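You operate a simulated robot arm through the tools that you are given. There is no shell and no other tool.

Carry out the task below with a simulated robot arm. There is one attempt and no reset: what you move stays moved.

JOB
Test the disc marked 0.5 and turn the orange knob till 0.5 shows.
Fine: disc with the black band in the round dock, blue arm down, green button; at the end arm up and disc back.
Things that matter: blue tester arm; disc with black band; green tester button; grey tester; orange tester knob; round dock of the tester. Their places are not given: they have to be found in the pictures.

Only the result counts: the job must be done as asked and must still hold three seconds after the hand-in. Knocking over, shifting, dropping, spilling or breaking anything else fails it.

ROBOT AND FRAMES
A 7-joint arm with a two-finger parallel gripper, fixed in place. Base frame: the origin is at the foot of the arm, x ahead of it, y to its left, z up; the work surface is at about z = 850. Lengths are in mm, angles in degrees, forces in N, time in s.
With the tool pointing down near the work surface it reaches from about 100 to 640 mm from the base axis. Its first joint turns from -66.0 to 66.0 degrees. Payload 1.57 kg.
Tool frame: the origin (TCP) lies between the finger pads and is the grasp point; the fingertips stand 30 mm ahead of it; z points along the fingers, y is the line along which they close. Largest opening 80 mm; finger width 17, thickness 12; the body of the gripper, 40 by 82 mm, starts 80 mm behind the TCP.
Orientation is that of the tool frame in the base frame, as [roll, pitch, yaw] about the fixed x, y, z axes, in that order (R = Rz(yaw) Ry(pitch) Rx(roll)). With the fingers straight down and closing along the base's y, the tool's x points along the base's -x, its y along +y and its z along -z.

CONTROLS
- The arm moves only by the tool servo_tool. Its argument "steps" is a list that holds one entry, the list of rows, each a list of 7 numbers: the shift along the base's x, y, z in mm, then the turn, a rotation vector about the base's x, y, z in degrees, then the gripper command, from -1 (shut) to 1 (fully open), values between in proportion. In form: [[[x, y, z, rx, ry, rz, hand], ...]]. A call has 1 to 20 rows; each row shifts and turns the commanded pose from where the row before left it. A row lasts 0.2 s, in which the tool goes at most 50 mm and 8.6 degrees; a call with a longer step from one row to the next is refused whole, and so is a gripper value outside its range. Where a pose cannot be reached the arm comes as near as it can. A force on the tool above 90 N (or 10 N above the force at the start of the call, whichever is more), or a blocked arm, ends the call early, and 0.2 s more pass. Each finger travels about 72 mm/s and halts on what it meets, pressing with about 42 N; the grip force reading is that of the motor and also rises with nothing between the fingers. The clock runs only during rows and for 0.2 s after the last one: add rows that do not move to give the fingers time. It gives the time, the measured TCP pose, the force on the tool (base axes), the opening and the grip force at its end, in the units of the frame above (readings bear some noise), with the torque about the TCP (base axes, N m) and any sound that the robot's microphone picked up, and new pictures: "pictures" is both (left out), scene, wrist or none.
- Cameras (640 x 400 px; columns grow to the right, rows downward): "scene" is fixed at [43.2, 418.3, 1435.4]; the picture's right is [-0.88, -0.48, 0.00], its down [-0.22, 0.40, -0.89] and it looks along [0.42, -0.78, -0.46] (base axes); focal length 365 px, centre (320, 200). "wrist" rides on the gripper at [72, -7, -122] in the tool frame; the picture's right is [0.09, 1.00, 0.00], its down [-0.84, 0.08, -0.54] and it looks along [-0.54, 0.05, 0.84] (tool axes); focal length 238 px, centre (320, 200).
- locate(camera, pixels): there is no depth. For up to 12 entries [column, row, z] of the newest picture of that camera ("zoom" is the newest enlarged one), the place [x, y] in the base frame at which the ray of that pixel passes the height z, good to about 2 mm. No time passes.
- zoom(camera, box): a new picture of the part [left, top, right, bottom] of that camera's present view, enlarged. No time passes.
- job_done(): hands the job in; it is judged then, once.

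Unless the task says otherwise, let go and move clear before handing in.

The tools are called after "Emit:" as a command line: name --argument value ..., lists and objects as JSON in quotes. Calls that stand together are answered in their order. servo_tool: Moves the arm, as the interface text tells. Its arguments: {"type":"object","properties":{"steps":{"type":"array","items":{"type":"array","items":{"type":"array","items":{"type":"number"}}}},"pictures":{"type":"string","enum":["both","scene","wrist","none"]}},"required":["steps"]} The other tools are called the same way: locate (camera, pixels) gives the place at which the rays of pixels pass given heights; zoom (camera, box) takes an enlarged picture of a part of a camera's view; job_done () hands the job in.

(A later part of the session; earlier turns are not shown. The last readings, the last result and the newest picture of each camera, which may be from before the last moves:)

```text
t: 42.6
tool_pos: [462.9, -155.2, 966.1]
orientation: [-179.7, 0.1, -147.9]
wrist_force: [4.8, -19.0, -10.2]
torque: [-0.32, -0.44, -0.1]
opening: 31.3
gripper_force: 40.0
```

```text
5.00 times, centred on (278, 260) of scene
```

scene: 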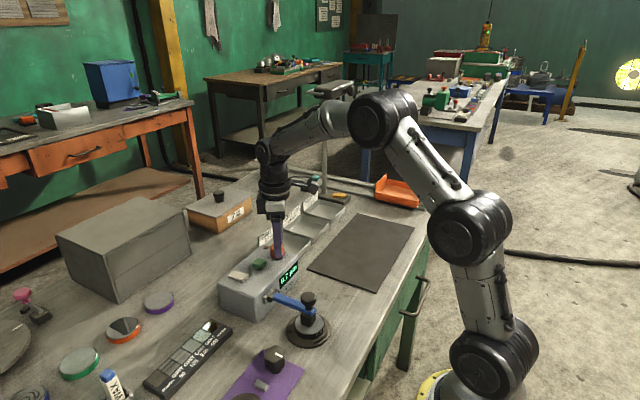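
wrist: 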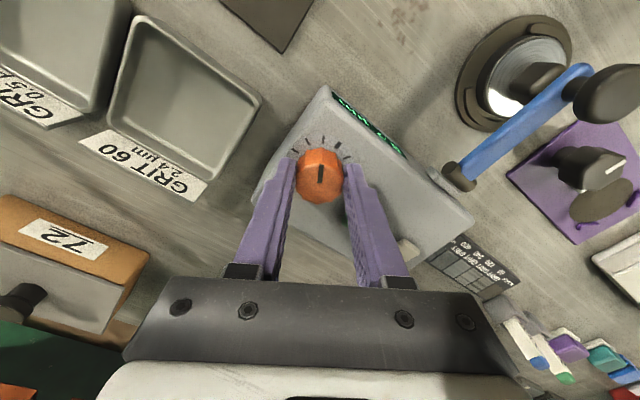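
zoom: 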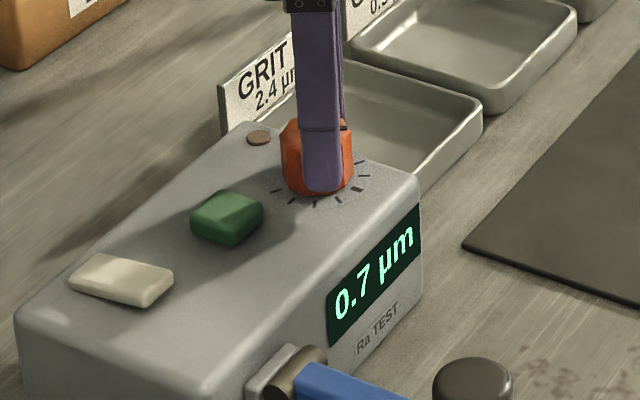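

Still 0.7 after 32° commanded, and the side force has grown to −19 N. I'll open to relax it and check the centring before turning further.

Emit:
servo_tool --steps '[[[0, 0, 0, 0, 0, 0, 0.0], [0, 0, 0, 0, 0, 0, 0.1], [0, 0, 0, 0, 0, 0, 0.1]]]'

Emit:
zoom --camera "wrist" --box '[240, 110, 400, 210]'

Emit:
zoom --camera "scene" --box '[230, 220, 326, 300]'

```text
t: 43.4
tool_pos: [463.8, -153.4, 964.7]
orientation: [-179.9, 0.2, -147.9]
wrist_force: [1.1, 1.3, 0.6]
torque: [-0.01, 0.02, 0.02]
opening: 43.8
gripper_force: 0.0
```

scene: 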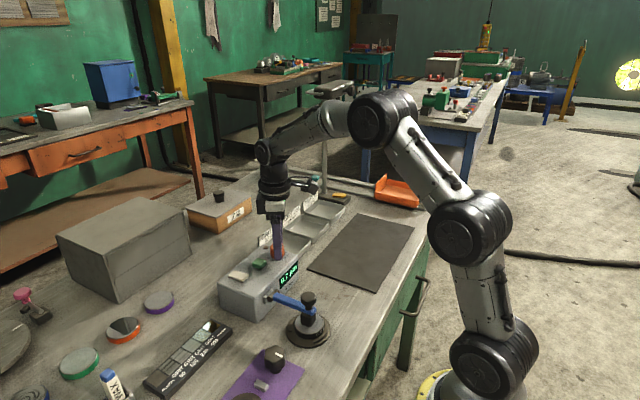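
wrist: 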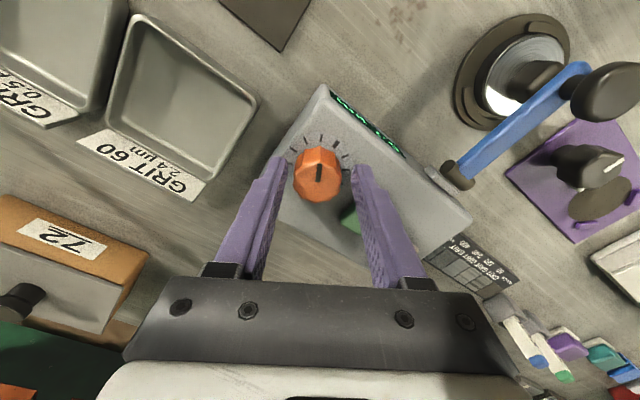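

```text
4.00 times, centred on (320, 160) of wrist
```

zoom: 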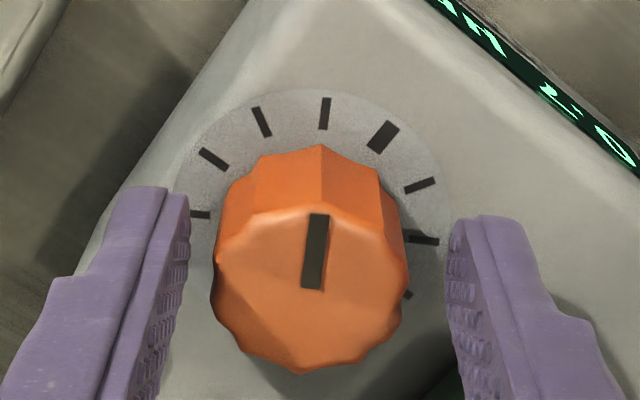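

```text
5.00 times, centred on (278, 260) of scene
```

zoom: 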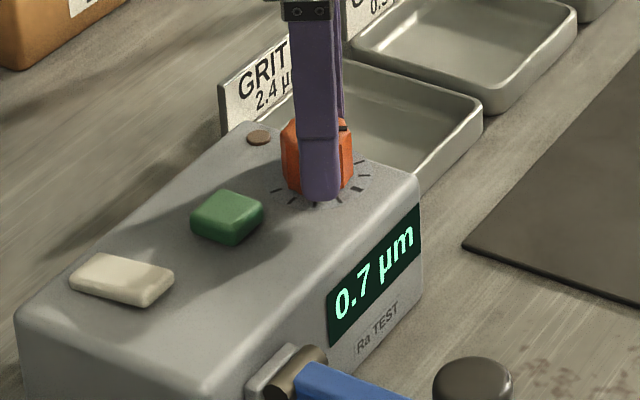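

The knob has turned one tick (about 30°) per 0.1, so 0.5 should be about 90° from the start. The knob sits about 2 mm toward +x of the grip centre, so I'll shift, regrip and continue.

Emit:
servo_tool --steps '[[[1.8, -0.3, 0, 0, 0, 0, 0.0], [0, 0, 0, 0, 0, 0, -0.2], [0, 0, 0, 0, 0, 0, -0.4], [0, 0, 0, 0, 0, 0, -0.4]]]' --pictures "none"

Emit:
servo_tool --steps '[[[0, 0, 0, 0, 0, 8, -0.4], [0, 0, 0, 0, 0, 8, -0.4], [0, 0, 0, 0, 0, 8, -0.4], [0, 0, 0, 0, 0, 0, -0.4]]]'

Emit:
zoom --camera "scene" --box '[230, 220, 326, 300]'

```text
t: 44.4
tool_pos: [465.4, -153.4, 966.1]
orientation: [-180.0, 0.1, -148.0]
wrist_force: [-0.3, -1.3, -1.4]
torque: [-0.15, 0.01, -0.01]
opening: 30.9
gripper_force: 39.5
```

```text
t: 45.4
tool_pos: [465.2, -155.0, 965.3]
orientation: [-179.8, 0.2, -123.8]
wrist_force: [5.9, -7.0, -3.6]
torque: [-0.11, -0.27, 0.01]
opening: 31.2
gripper_force: 40.3
```

scene: 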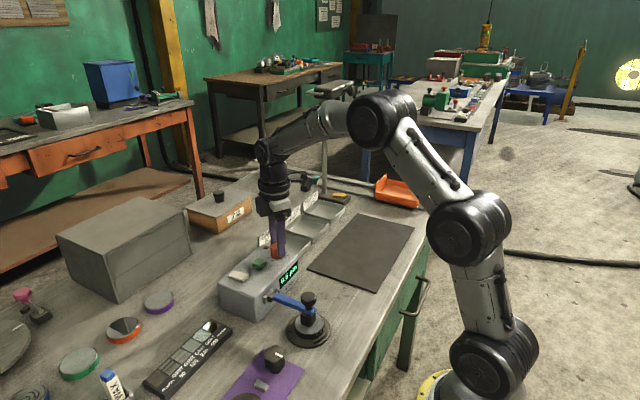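
wrist: 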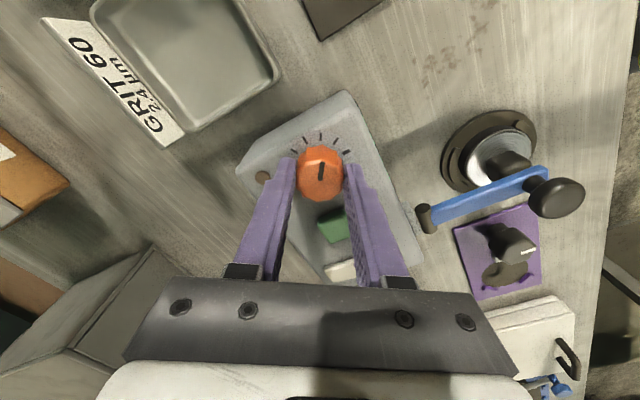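

```text
5.00 times, centred on (278, 260) of scene
```

zoom: 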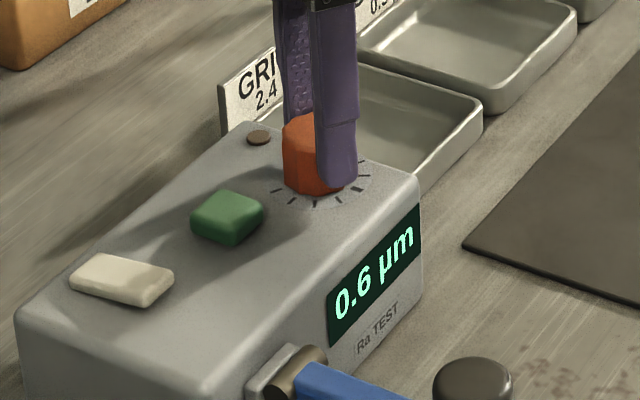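

It reads 0.6 at about 56°. I'll turn about 34° more with a small recentring.

Emit:
servo_tool --steps '[[[0.5, -0.6, 0, 0, 0, 8, -0.4], [0, 0, 0, 0, 0, 8, -0.4], [0.3, -0.3, 0, 0, 0, 8, -0.4], [0, 0, 0, 0, 0, 8, -0.4], [0, 0, 0, 0, 0, 3, -0.4], [0, 0, 0, 0, 0, 0, -0.4]]]'

Emit:
zoom --camera "scene" --box '[230, 220, 326, 300]'

Emit:
zoom --camera "wrist" --box '[240, 110, 400, 210]'

```text
t: 46.8
tool_pos: [467.1, -154.8, 965.6]
orientation: [-179.8, 0.1, -88.9]
wrist_force: [12.1, -4.0, -3.8]
torque: [0.03, -0.35, -0.02]
opening: 31.0
gripper_force: 40.0
```

scene: 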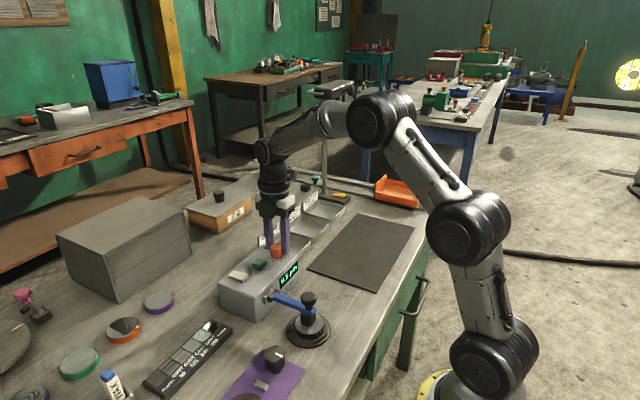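
wrist: 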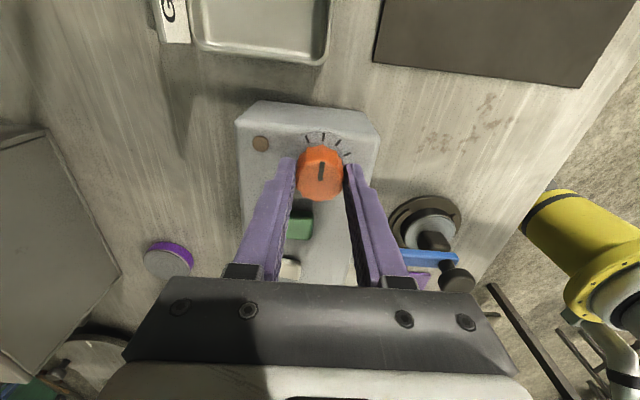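

```text
5.00 times, centred on (278, 260) of scene
```

zoom: 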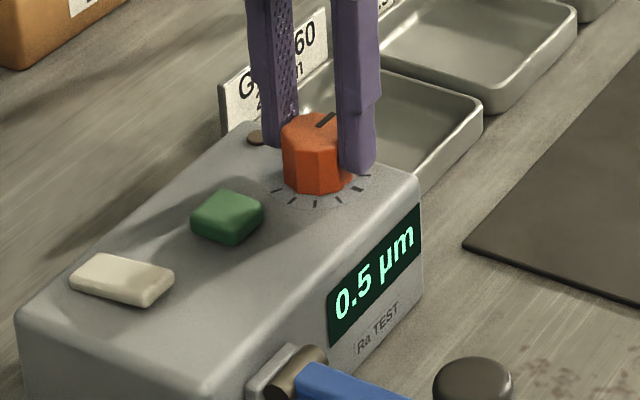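

```text
4.00 times, centred on (320, 160) of wrist
```

zoom: 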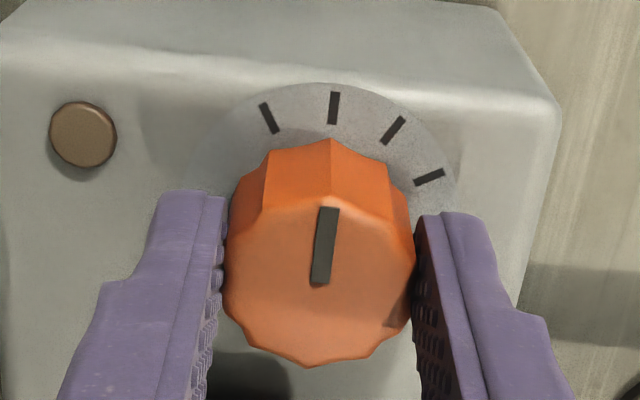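

The display shows 0.5 with the pointer on the third tick. I'll open, rise and confirm it holds.

Emit:
servo_tool --steps '[[[0.6, 0, 0, 0, 0, 0, -0.2], [0, 0, 0, 0, 0, 0, 0.1], [0, 0, 0, 0, 0, 0, 0.2], [0, 0, 0, 0, 0, 0, 0.2], [0, 0, 30, 0, 0, 0, 0.2], [0, 0, 40, 0, 0, 0, 0.2], [0, 0, 0, 0, 0, 0, 0.2]]]'

Emit:
zoom --camera "scene" --box '[220, 220, 348, 340]'

```text
t: 48.4
tool_pos: [466.6, -155.5, 1036.2]
orientation: [-179.8, 0.1, -89.0]
wrist_force: [0.3, 0.3, -0.1]
torque: [0.0, 0.03, -0.01]
opening: 48.1
gripper_force: 0.0
```

scene: 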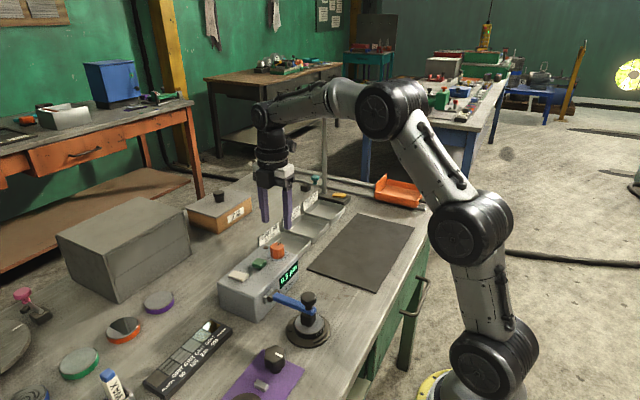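
wrist: 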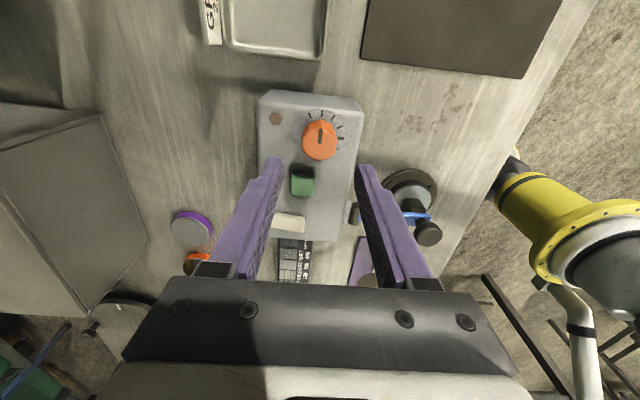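

```text
3.33 times, centred on (284, 280) of scene
```

zoom: 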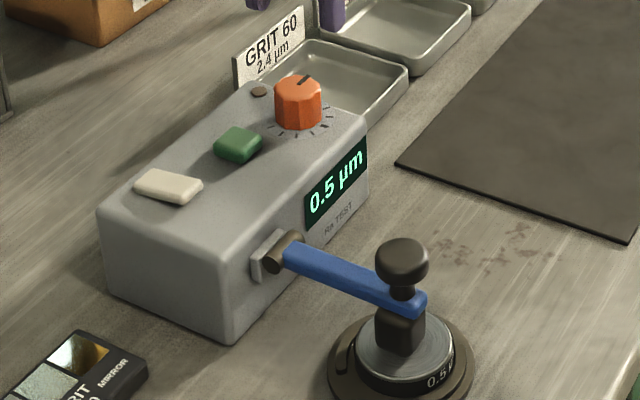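

The display holds at 0.5. To raise the blue arm I'll use the closed fingers as a rod under the bar, tilted to come in from the +y side and lift it round the hinge. First I'll go up and over to the +y side.

Emit:
servo_tool --steps '[[[0, 0, 40, 0, 0, 0, -1], [-20, 35, 40, 0, 0, 0, -1], [-30, 40, 0, 0, 0, 0, -1], [-30, 40, 0, 0, 0, 0, -1], [-18, 40, 0, 0, 0, 0, -1], [0, 35, 0, -8.5, 0, 0, -1], [0, 0, 0, -8.5, 0, 0, -1], [0, 0, 0, -8.5, 0, 0, -1], [0, 0, 0, -8.5, 0, 0, -1], [0, 0, 0, 0, 0, 0, -1]]]'

Emit:
zoom --camera "scene" --box '[220, 220, 348, 340]'

```text
refused: row 2 steps farther than a row can; nothing moved
```

```text
3.33 times, centred on (284, 280) of scene
```

zoom: 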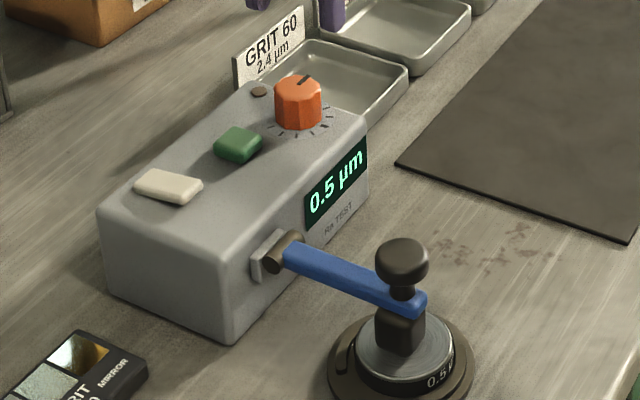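

That call was refused because one row was over 50 mm and nothing moved. I'll repeat it with shorter rows.

Emit:
servo_tool --steps '[[[0, 0, 40, 0, 0, 0, -1], [0, 20, 40, 0, 0, 0, -1], [-30, 38, 0, 0, 0, 0, -1], [-30, 38, 0, 0, 0, 0, -1], [-30, 38, 0, 0, 0, 0, -1], [-8, 38, 0, -8.5, 0, 0, -1], [0, 20, 0, -8.5, 0, 0, -1], [0, 0, 0, -8.5, 0, 0, -1], [0, 0, 0, -8.5, 0, 0, -1], [0, 0, 0, 0, 0, 0, -1]]]'

Emit:
zoom --camera "scene" --box '[220, 220, 348, 340]'

```text
t: 50.6
tool_pos: [367.9, 36.9, 1116.4]
orientation: [179.4, -34.1, -89.0]
wrist_force: [-0.4, -0.9, 0.0]
torque: [-0.01, 0.03, 0.01]
opening: 0.1
gripper_force: 21.4
```

scene: 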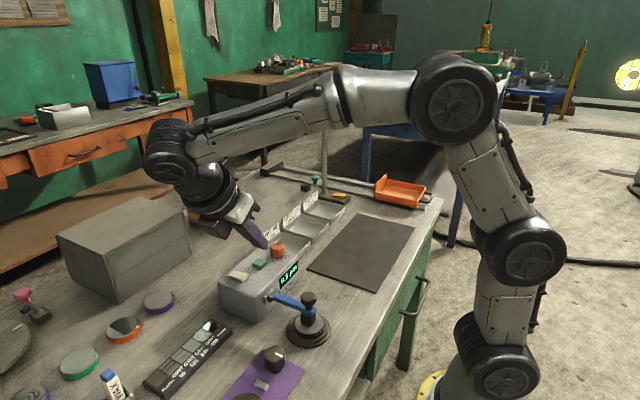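
wrist: 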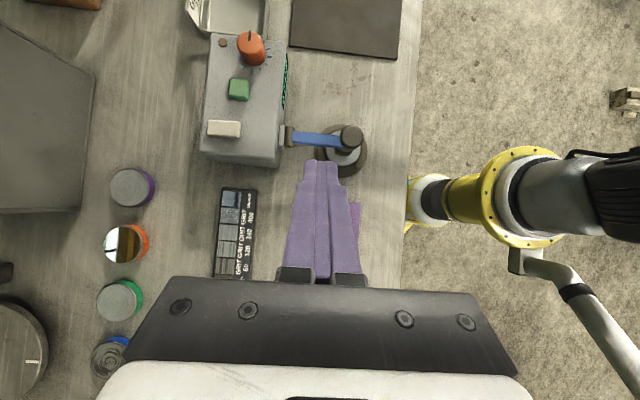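

```text
3.33 times, centred on (284, 280) of scene
```

zoom: 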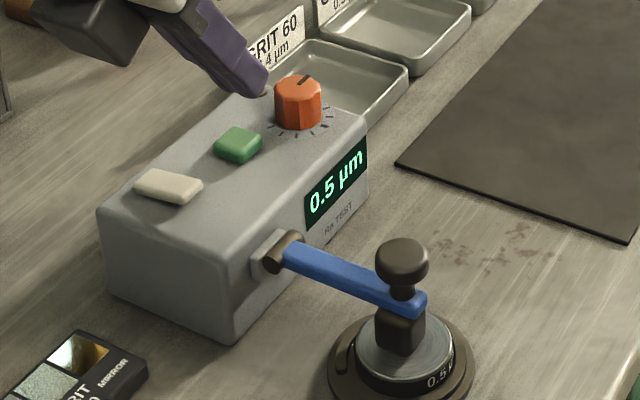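

The tilt works and the view is clear. I'll tilt further to about 60° and go down in front of the tester on the +y side, staying clear of the arm.

Emit:
servo_tool --steps '[[[0, 10, 0, -8.5, 0, 0, -1], [0, 10, -20, -8.5, 0, 0, -1], [0, 10, -30, -8.5, 0, 0, -1], [0, 0, -40, 0, 0, 0, -1], [0, 0, -40, 0, 0, 0, -1], [0, 0, 0, 0, 0, 0, -1]]]'

Emit:
zoom --camera "scene" --box '[220, 220, 348, 340]'

Emit:
zoom --camera "wrist" --box '[240, 80, 400, 180]'

```text
t: 52.0
tool_pos: [369.0, 66.8, 985.3]
orientation: [178.5, -59.3, -88.2]
wrist_force: [0.0, 0.3, 0.2]
torque: [0.01, -0.02, 0.01]
opening: 0.0
gripper_force: 20.7
```

scene: 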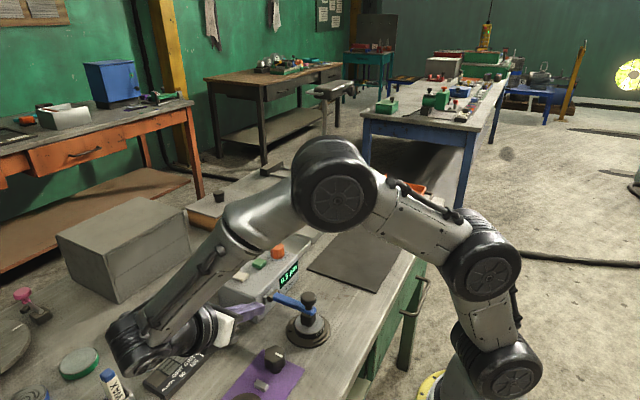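
wrist: 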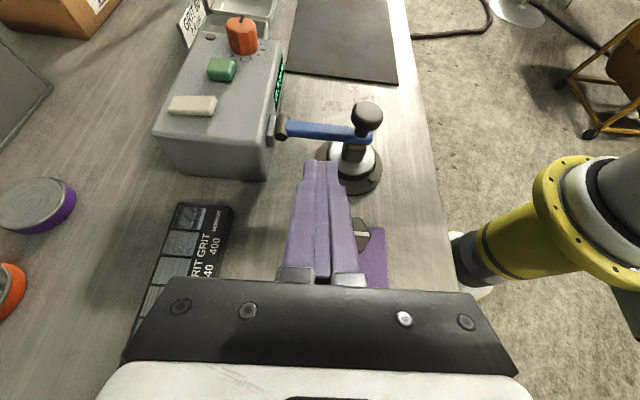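

```text
3.33 times, centred on (284, 280) of scene
```

zoom: 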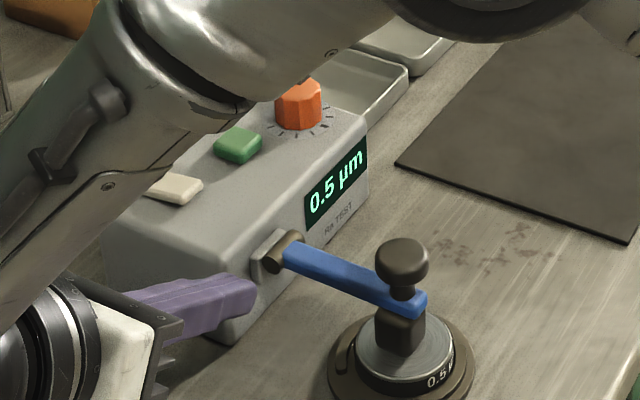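

```text
4.00 times, centred on (320, 130) of wrist
```

zoom: 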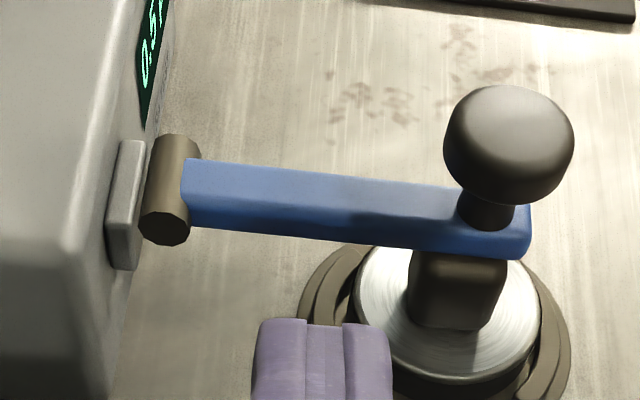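

The view shows the bar clearly from the hinge at wrist zoom (175,190) to the knob at (508,145). I'll measure its near lower edge.

Emit:
locate --camera "wrist" --pixels '[[327.5, 140.3, 890], [327.5, 140.3, 900], [327.5, 140.3, 910], [327.5, 124, 915], [327.5, 124, 925], [281, 127, 905], [372, 144.5, 900], [327.5, 136, 910], [327.5, 136, 920]]'

Emit:
locate --camera "scene" --pixels '[[285, 297, 905], [285, 297, 915], [270, 296.5, 905], [270, 296.5, 915], [285, 304, 900], [285, 304, 905]]'

Emit:
zoom --camera "scene" --box '[260, 275, 324, 325]'

```text
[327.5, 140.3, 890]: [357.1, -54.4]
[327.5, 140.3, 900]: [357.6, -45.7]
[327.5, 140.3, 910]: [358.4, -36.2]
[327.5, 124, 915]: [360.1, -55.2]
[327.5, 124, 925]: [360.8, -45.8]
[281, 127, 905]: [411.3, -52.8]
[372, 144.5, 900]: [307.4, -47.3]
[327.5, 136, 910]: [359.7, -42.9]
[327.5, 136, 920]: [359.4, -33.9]
```

```text
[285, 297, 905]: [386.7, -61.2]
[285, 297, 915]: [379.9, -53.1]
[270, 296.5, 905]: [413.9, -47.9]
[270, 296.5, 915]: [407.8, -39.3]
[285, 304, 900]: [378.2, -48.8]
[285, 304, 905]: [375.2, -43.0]
```

```text
8.00 times, centred on (292, 300) of scene
```

zoom: 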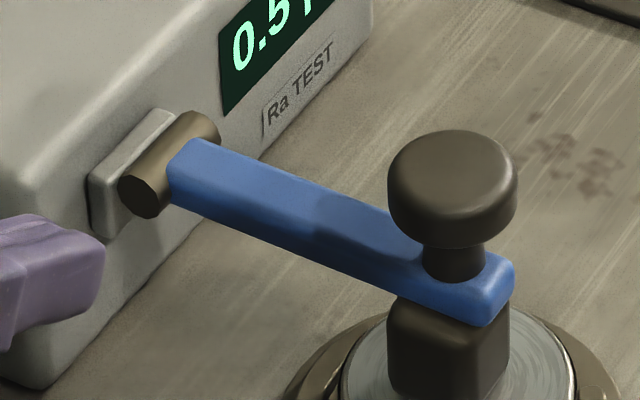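

The bar's underside is at about z=903, with free length between x≈340 and 398. I'll go down to rod height on the +y side first and look.

Emit:
servo_tool --steps '[[[0, 0, -40, 0, 0, 0, -1], [0, 0, -35, 0, 0, 0, -1], [0, -20, -18, 0, 0, 0, -1], [0, 0, 0, 0, 0, 0, -1]]]'

Emit:
zoom --camera "scene" --box '[220, 260, 348, 360]'

Emit:
zoom --camera "wrist" --box '[240, 80, 400, 180]'

```text
t: 53.0
tool_pos: [368.9, 47.4, 892.6]
orientation: [178.5, -59.3, -88.2]
wrist_force: [0.0, 0.2, 0.0]
torque: [-0.04, -0.04, -0.05]
opening: 0.1
gripper_force: 20.8
```

scene: 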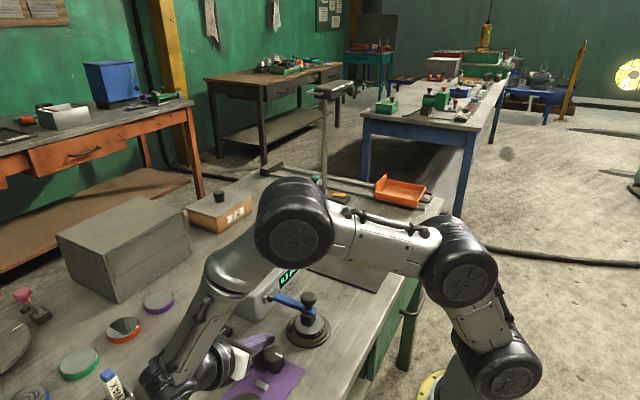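
wrist: 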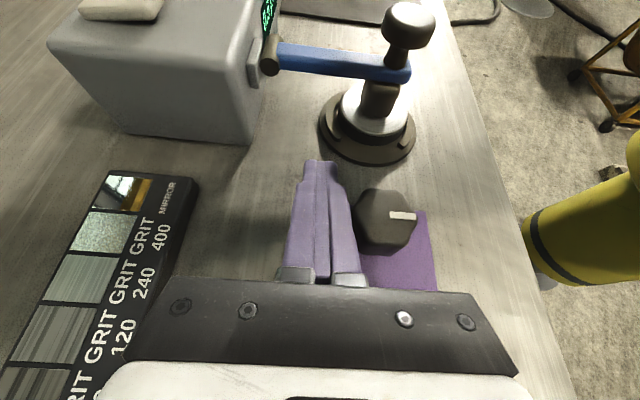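

```text
4.00 times, centred on (284, 310) of scene
```

zoom: 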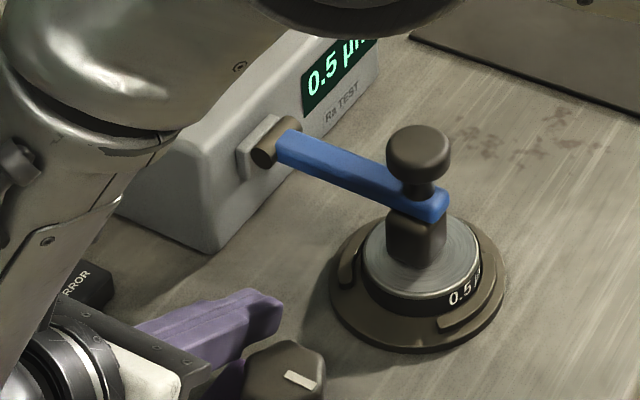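

```text
4.00 times, centred on (320, 130) of wrist
```

zoom: 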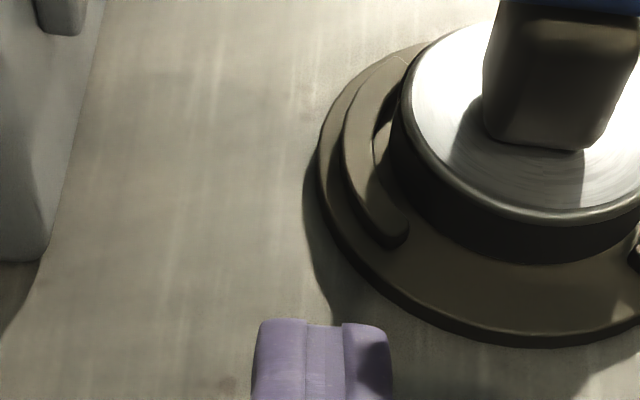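

The finger is at the right height and the black gadget knob (wrist (385,220), top z≈897) stays about 18 mm below the gripper body. I'll slide in under the bar along −y.

Emit:
servo_tool --steps '[[[1, -20, 0, 0, 0, 0, -1], [0, -20, 0, 0, 0, 0, -1], [0, -15, 0, 0, 0, 0, -1], [0, 0, 0, 0, 0, 0, -1]]]'

Emit:
zoom --camera "scene" --box '[220, 260, 348, 360]'

```text
t: 54.0
tool_pos: [370.0, -8.3, 892.2]
orientation: [178.5, -59.3, -88.1]
wrist_force: [0.1, 0.2, -0.2]
torque: [0.03, -0.01, 0.02]
opening: 0.1
gripper_force: 21.2
```

scene: 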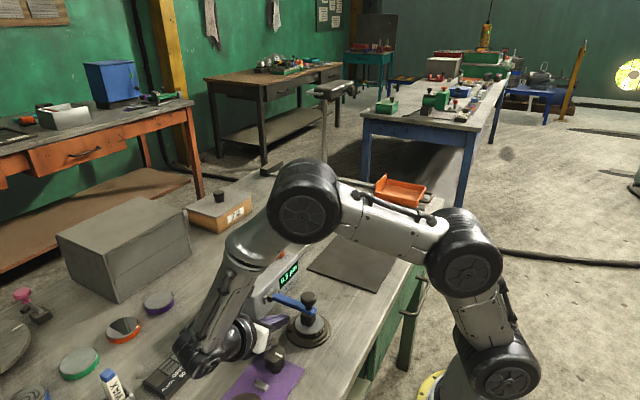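
wrist: 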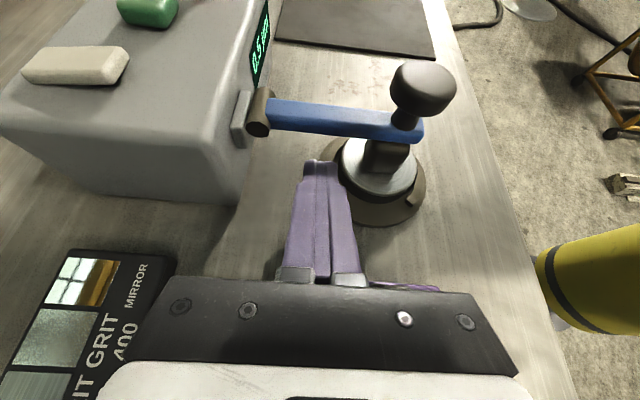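

```text
4.00 times, centred on (284, 310) of scene
```

zoom: 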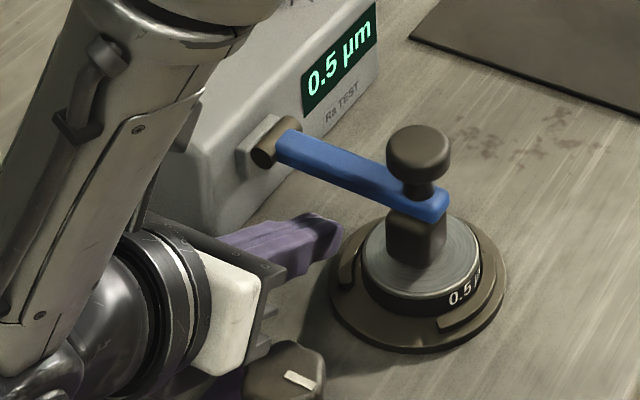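

Clear so far. I'll slide the last 35 mm under the bar.

Emit:
servo_tool --steps '[[[0, -18, 0, 0, 0, 0, -1], [0, -17, 0, 0, 0, 0, -1], [0, 0, 0, 0, 0, 0, -1]]]'

Emit:
zoom --camera "scene" --box '[220, 260, 348, 360]'

Emit:
zoom --camera "wrist" --box '[240, 100, 440, 220]'

```text
t: 54.8
tool_pos: [370.2, -43.0, 892.7]
orientation: [178.5, -59.1, -88.1]
wrist_force: [-0.8, 16.2, -6.7]
torque: [-0.21, 0.05, -0.15]
opening: 0.4
gripper_force: 21.2
```

scene: 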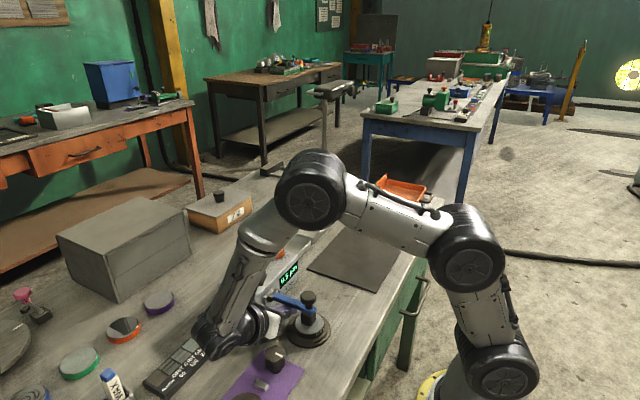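
wrist: 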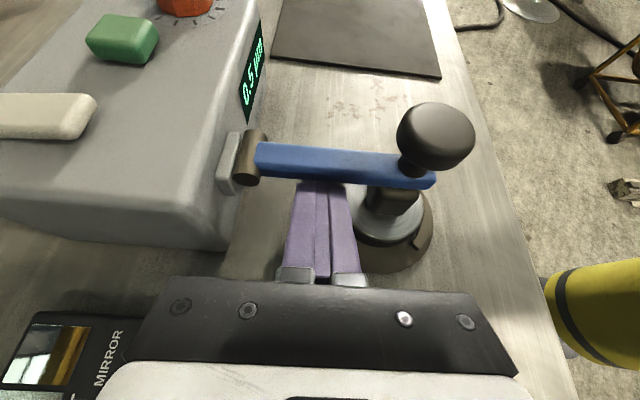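

```text
4.00 times, centred on (284, 310) of scene
```

zoom: 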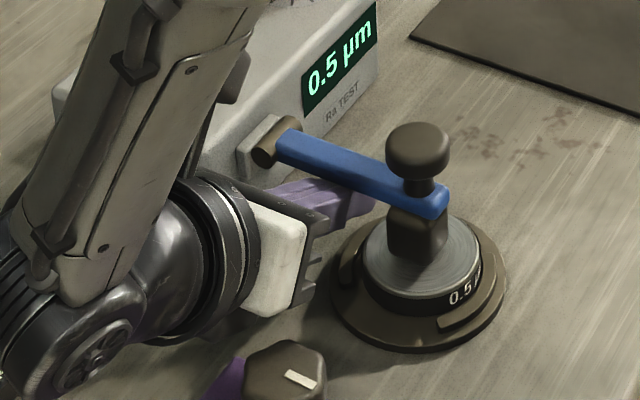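

```text
3.20 times, centred on (340, 160) of wrist
```

zoom: 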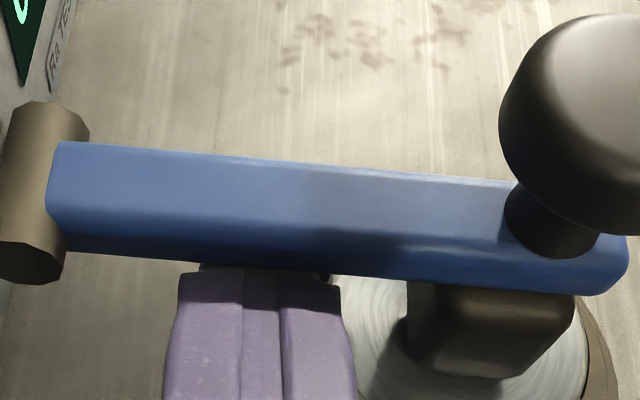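

The fingertip is under the bar and its shoulder touches the bar's side (16 N in y). I'll back off 4 mm in y and begin lifting along the hinge arc.

Emit:
servo_tool --steps '[[[0, 4, 0, 0, 0, 0, -1], [-2.1, 0, 5.4, 0, 0, 0, -1], [-1.2, 0, 5.4, 0, 0, 0, -1], [-0.5, 0, 5.5, 0, 0, 0, -1], [0, 0, 0, 0, 0, 0, -1]]]'

Emit:
zoom --camera "scene" --box '[220, 240, 348, 340]'

```text
t: 56.0
tool_pos: [364.9, -39.3, 908.7]
orientation: [178.6, -59.4, -88.1]
wrist_force: [0.7, 1.9, -2.8]
torque: [0.01, 0.03, -0.01]
opening: 0.0
gripper_force: 21.8
```

scene: 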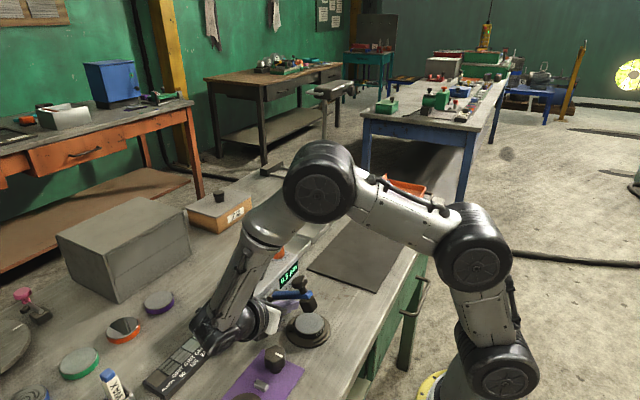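
wrist: 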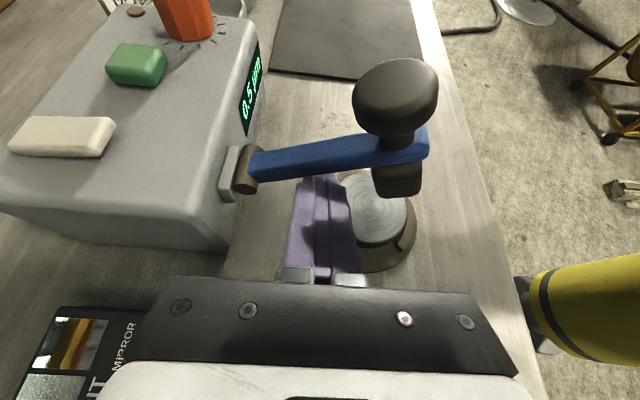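

```text
4.00 times, centred on (284, 290) of scene
```

zoom: 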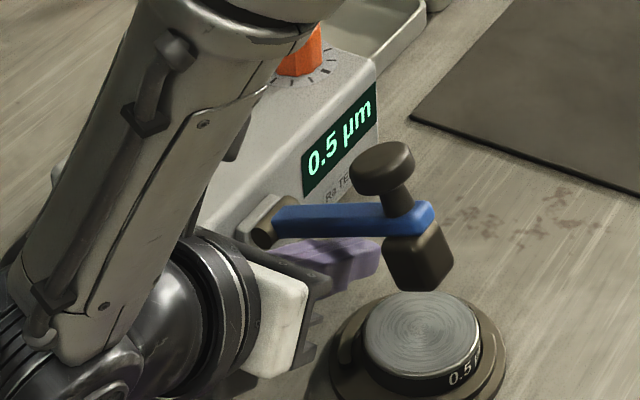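

The bar is lifting with little force. I'll continue along the arc.

Emit:
servo_tool --steps '[[[0.3, 0, 5.6, 0, 0, 0, -1], [1.1, 0, 5.4, 0, 0, 0, -1], [1.8, 0, 5.3, 0, 0, 0, -1], [2.5, 0, 4.9, 0, 0, 0, -1], [3.2, 0, 4.5, 0, 0, 0, -1], [0, 0, 0, 0, 0, 0, -1]]]'

Emit:
zoom --camera "scene" --box '[220, 220, 348, 320]'

```text
t: 57.4
tool_pos: [374.6, -38.4, 934.1]
orientation: [178.6, -59.4, -88.2]
wrist_force: [-0.9, -0.2, -1.3]
torque: [-0.01, -0.03, 0.02]
opening: 0.1
gripper_force: 20.8
```

scene: 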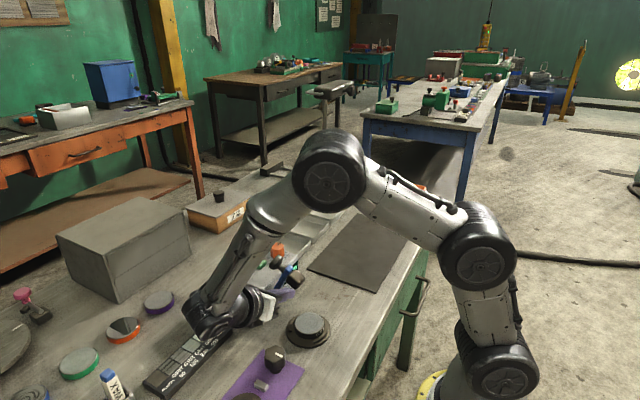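
wrist: 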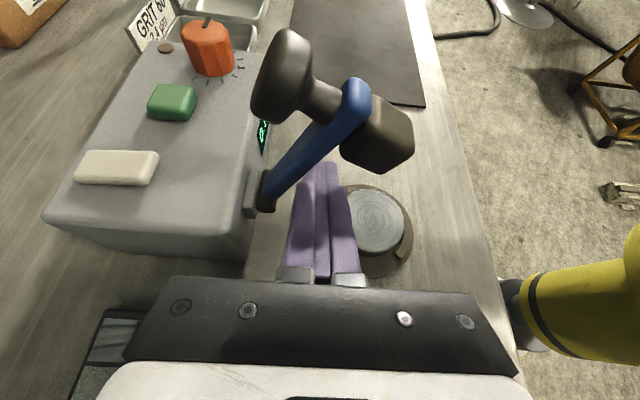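

```text
4.00 times, centred on (284, 270) of scene
```

zoom: 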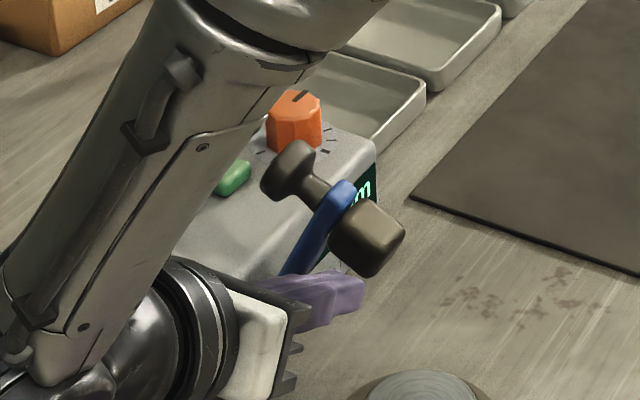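

The bar is now well past halfway up. I'll continue on the arc towards upright.

Emit:
servo_tool --steps '[[[3.8, 0, 4.1, 0, 0, 0, -1], [4.3, 0, 3.5, 0, 0, 0, -1], [4.7, 0, 2.9, 0, 0, 0, -1], [5.1, 0, 2.1, 0, 0, 0, -1], [0, 0, 0, 0, 0, 0, -1]]]'

Emit:
zoom --camera "scene" --box '[220, 220, 348, 320]'

```text
t: 58.6
tool_pos: [391.6, -39.1, 947.4]
orientation: [178.5, -59.4, -88.2]
wrist_force: [-1.3, -0.9, 0.4]
torque: [0.02, -0.01, -0.02]
opening: 0.2
gripper_force: 21.6
```

scene: 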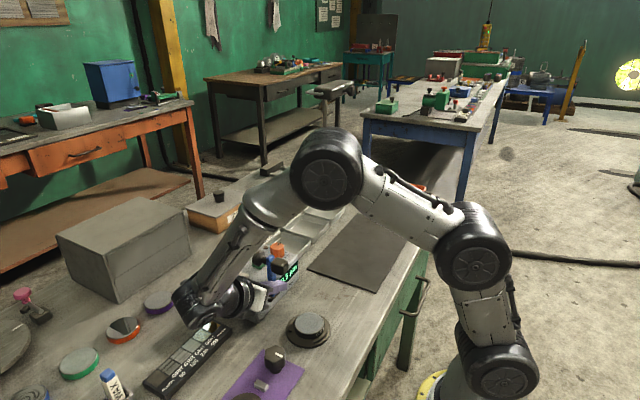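
wrist: 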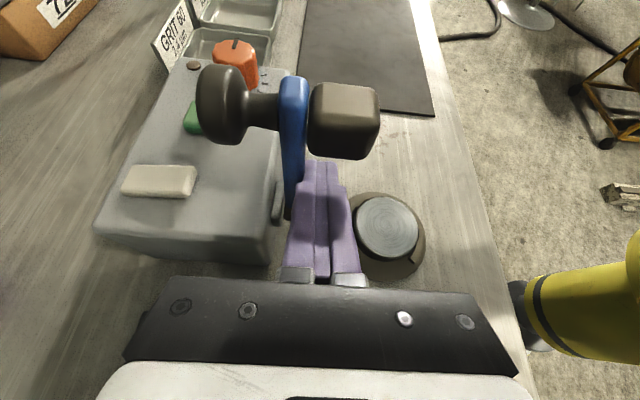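

```text
4.00 times, centred on (284, 270) of scene
```

zoom: 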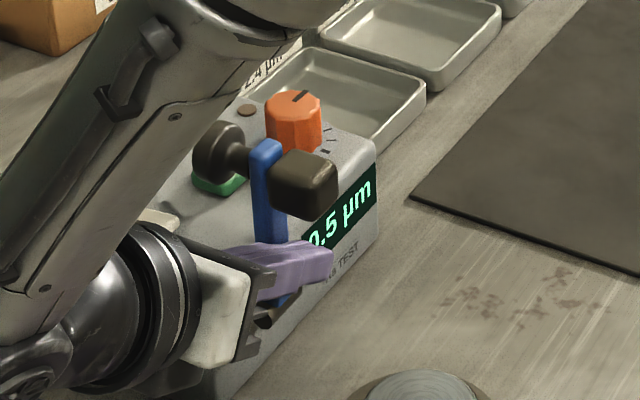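

The bar is about vertical. I'll push further back towards its starting lean.

Emit:
servo_tool --steps '[[[5.4, 0, 1.5, 0, 0, 0, -1], [5.5, 0, 0.6, 0, 0, 0, -1], [0, 0, 0, 0, 0, 0, -1]]]'

Emit:
zoom --camera "scene" --box '[220, 220, 348, 320]'

```text
t: 59.4
tool_pos: [399.9, -40.1, 948.4]
orientation: [178.0, -59.4, -87.9]
wrist_force: [-23.1, 4.6, 2.6]
torque: [0.01, 0.46, -0.41]
opening: 0.0
gripper_force: 21.3
```

scene: 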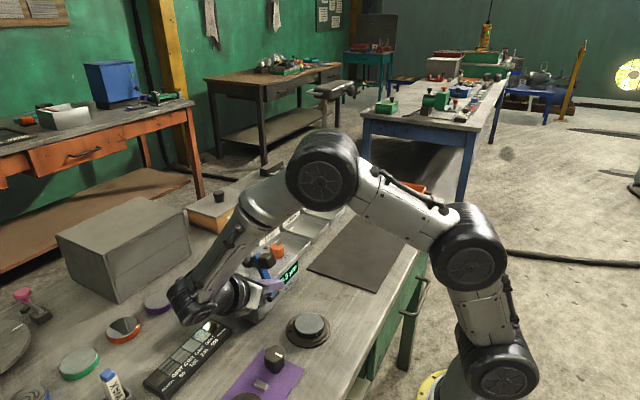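
wrist: 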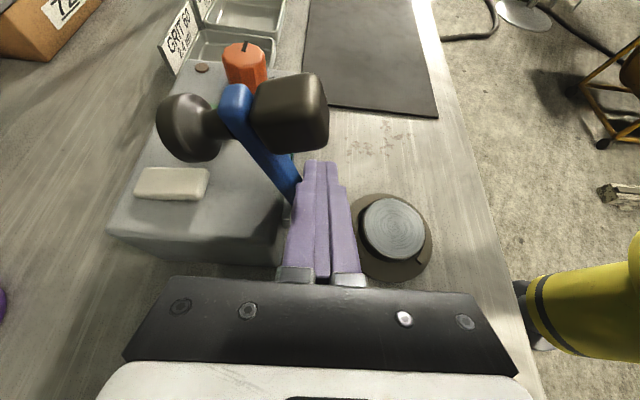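

```text
4.00 times, centred on (284, 270) of scene
```

zoom: 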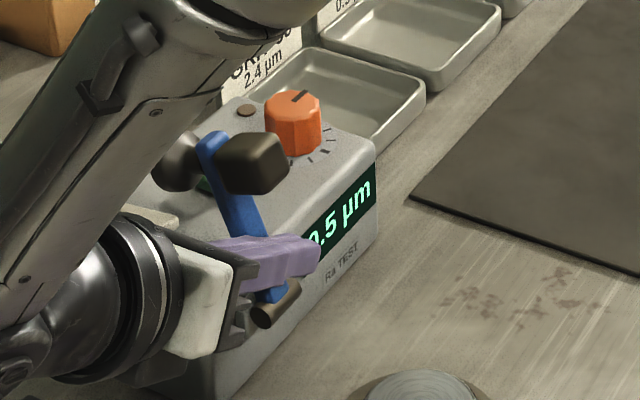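

The bar reached its end stop (−23 N in x) leaning back as at the start. I'll back off in −x, then withdraw along +y and up.

Emit:
servo_tool --steps '[[[-8, 0, 0, 0, 0, 0, -1], [-12, 0, 0, 0, 0, 0, -1], [0, 26, 15, 0, 0, 0, -1], [0, 35, 22, 0, 0, 0, -1], [0, 25, 40, 0, 0, 0, -1], [0, 0, 45, 8.5, 0, 0, -1], [0, 0, 40, 8.5, 0, 0, -1], [0, 0, 0, 8.5, 0, 0, -1], [0, 0, 0, 8.5, 0, 0, -1], [0, 0, 0, 8.5, 0, 0, -1], [0, 0, 0, 8.5, 0, 0, -1], [0, 0, 0, 8.5, 0, 0, -1], [0, 0, 0, 0, 0, 0, -1]]]'

Emit:
zoom --camera "scene" --box '[220, 220, 348, 350]'

```text
t: 62.2
tool_pos: [382.1, 46.7, 1110.7]
orientation: [-180.0, 0.2, -89.0]
wrist_force: [0.6, 0.6, 0.0]
torque: [0.02, 0.01, -0.02]
opening: 0.1
gripper_force: 21.6
```

scene: 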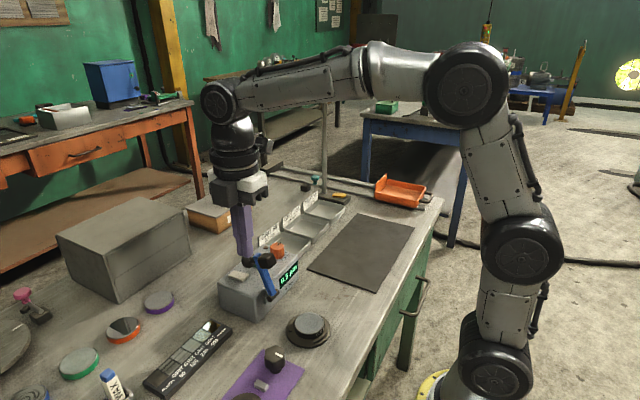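
wrist: 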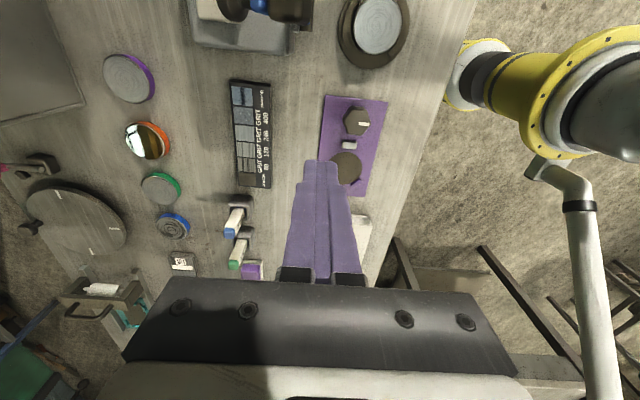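

```text
3.08 times, centred on (284, 285) of scene
```

zoom: 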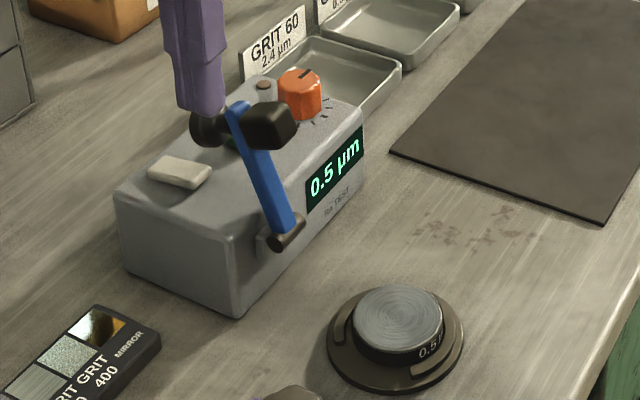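

The arm is up, the display still shows 0.5 and the disc is in the dock. I'll turn the hand back so it closes along y and go over the dock.

Emit:
servo_tool --steps '[[[-10, -15, 0, 0, 0, -8.5, 1], [-10, -15, 0, 0, 0, -8.5, 1], [-10, -15, 0, 0, 0, -8.5, 1], [-10, -15, 0, 0, 0, -8.5, 1], [-10, -15, 0, 0, 0, -8.5, 1], [-9, -15, 0, 0, 0, -8.5, 1], [0, -8, 0, 0, 0, -8.5, 1], [0, 0, 0, 0, 0, -8.5, 1], [0, 0, 0, 0, 0, -8.5, 1], [0, 0, 0, 0, 0, -8.5, 1], [0, 0, 0, 0, 0, -6, 1], [0, 0, 0, 0, 0, 0, 1]]]'

Emit:
zoom --camera "wrist" --box '[240, 80, 400, 180]'

```text
t: 64.8
tool_pos: [324.1, -50.3, 1111.5]
orientation: [-179.9, 0.2, 179.8]
wrist_force: [0.4, 0.0, 0.1]
torque: [-0.02, 0.0, -0.01]
opening: 80.2
gripper_force: 0.0
```

scene: 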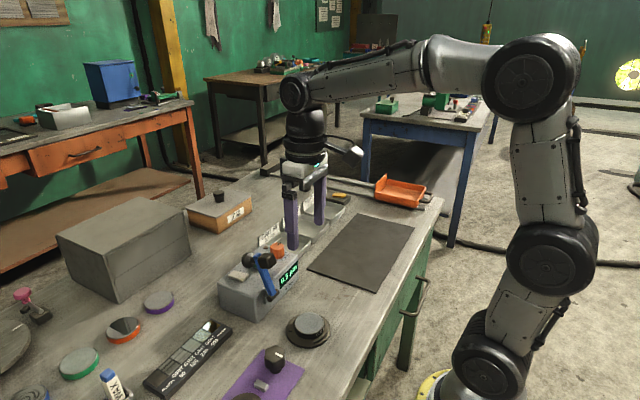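
wrist: 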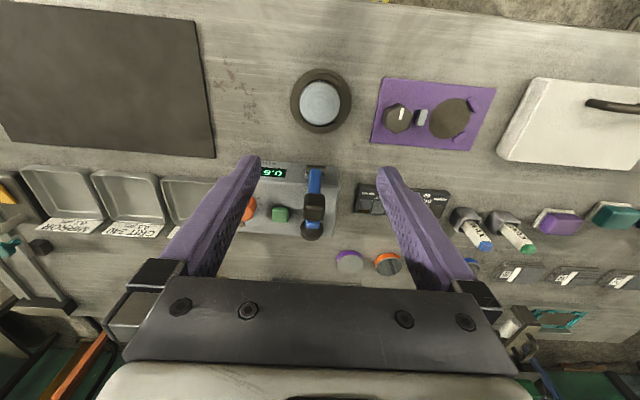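

```text
4.00 times, centred on (320, 130) of wrist
```

zoom: 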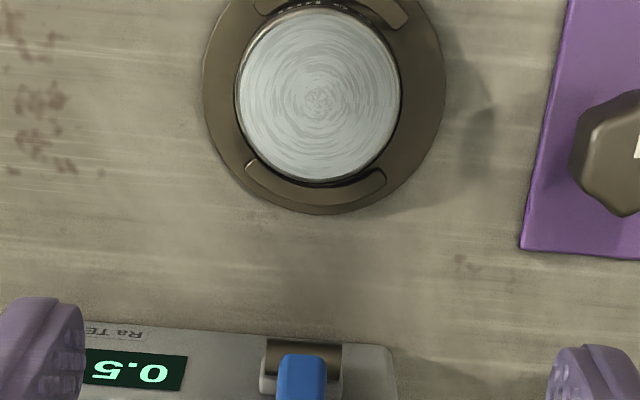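

Emit:
locate --camera "zoom" --pixels '[[237, 95, 872], [400, 95, 872], [319, 10, 872], [319, 183, 872], [319, 96, 872]]'

```text
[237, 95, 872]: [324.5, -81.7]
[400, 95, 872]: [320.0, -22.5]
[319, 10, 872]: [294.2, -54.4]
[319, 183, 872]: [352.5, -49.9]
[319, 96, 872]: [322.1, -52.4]
```

The disc centre measures (322.5,-52). I'll go down over it and check before closing.

Emit:
servo_tool --steps '[[[-1.8, -1.4, -45, 0, 0, 0, 1], [0, 0, -45, 0, 0, 0, 1], [0, 0, -45, 0, 0, 0, 1], [0, 0, -40, 0, 0, 0, 1], [0, 0, -25, 0, 0, 0, 1], [0, 0, -15, 0, 0, 0, 1], [0, 0, -6, 0, 0, 0, 1], [0, 0, 0, 0, 0, 0, 1]]]'

Emit:
zoom --camera "wrist" --box '[240, 110, 400, 220]'

```text
t: 66.6
tool_pos: [322.4, -51.3, 889.3]
orientation: [-180.0, 0.1, -180.0]
wrist_force: [1.4, 0.0, 0.8]
torque: [-0.02, 0.0, -0.03]
opening: 80.1
gripper_force: 0.1
```

scene: 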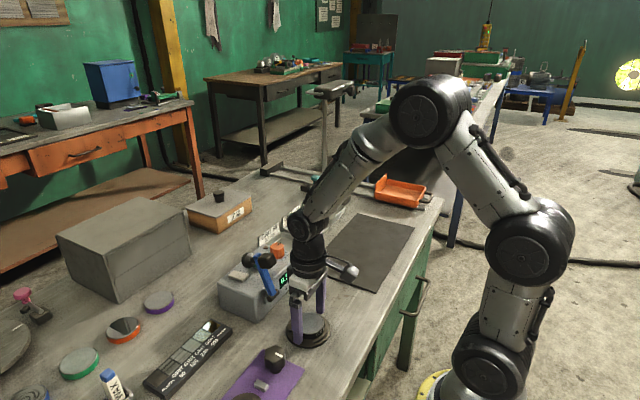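
wrist: 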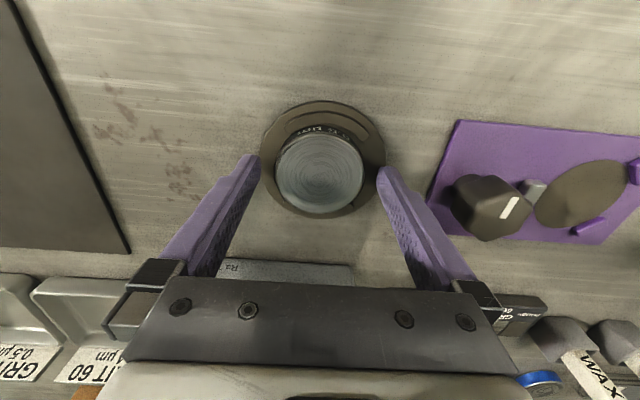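

```text
3.64 times, centred on (320, 165) of wrist
```

zoom: 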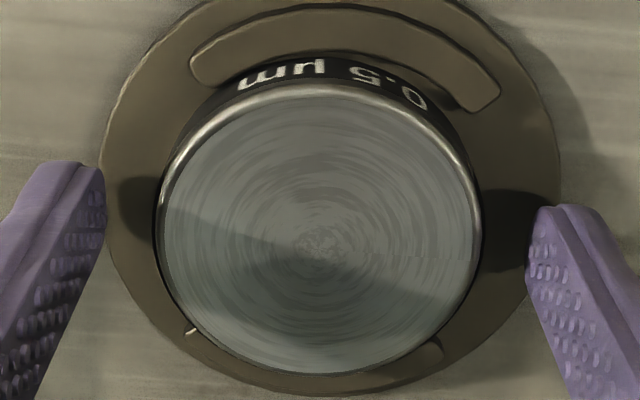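

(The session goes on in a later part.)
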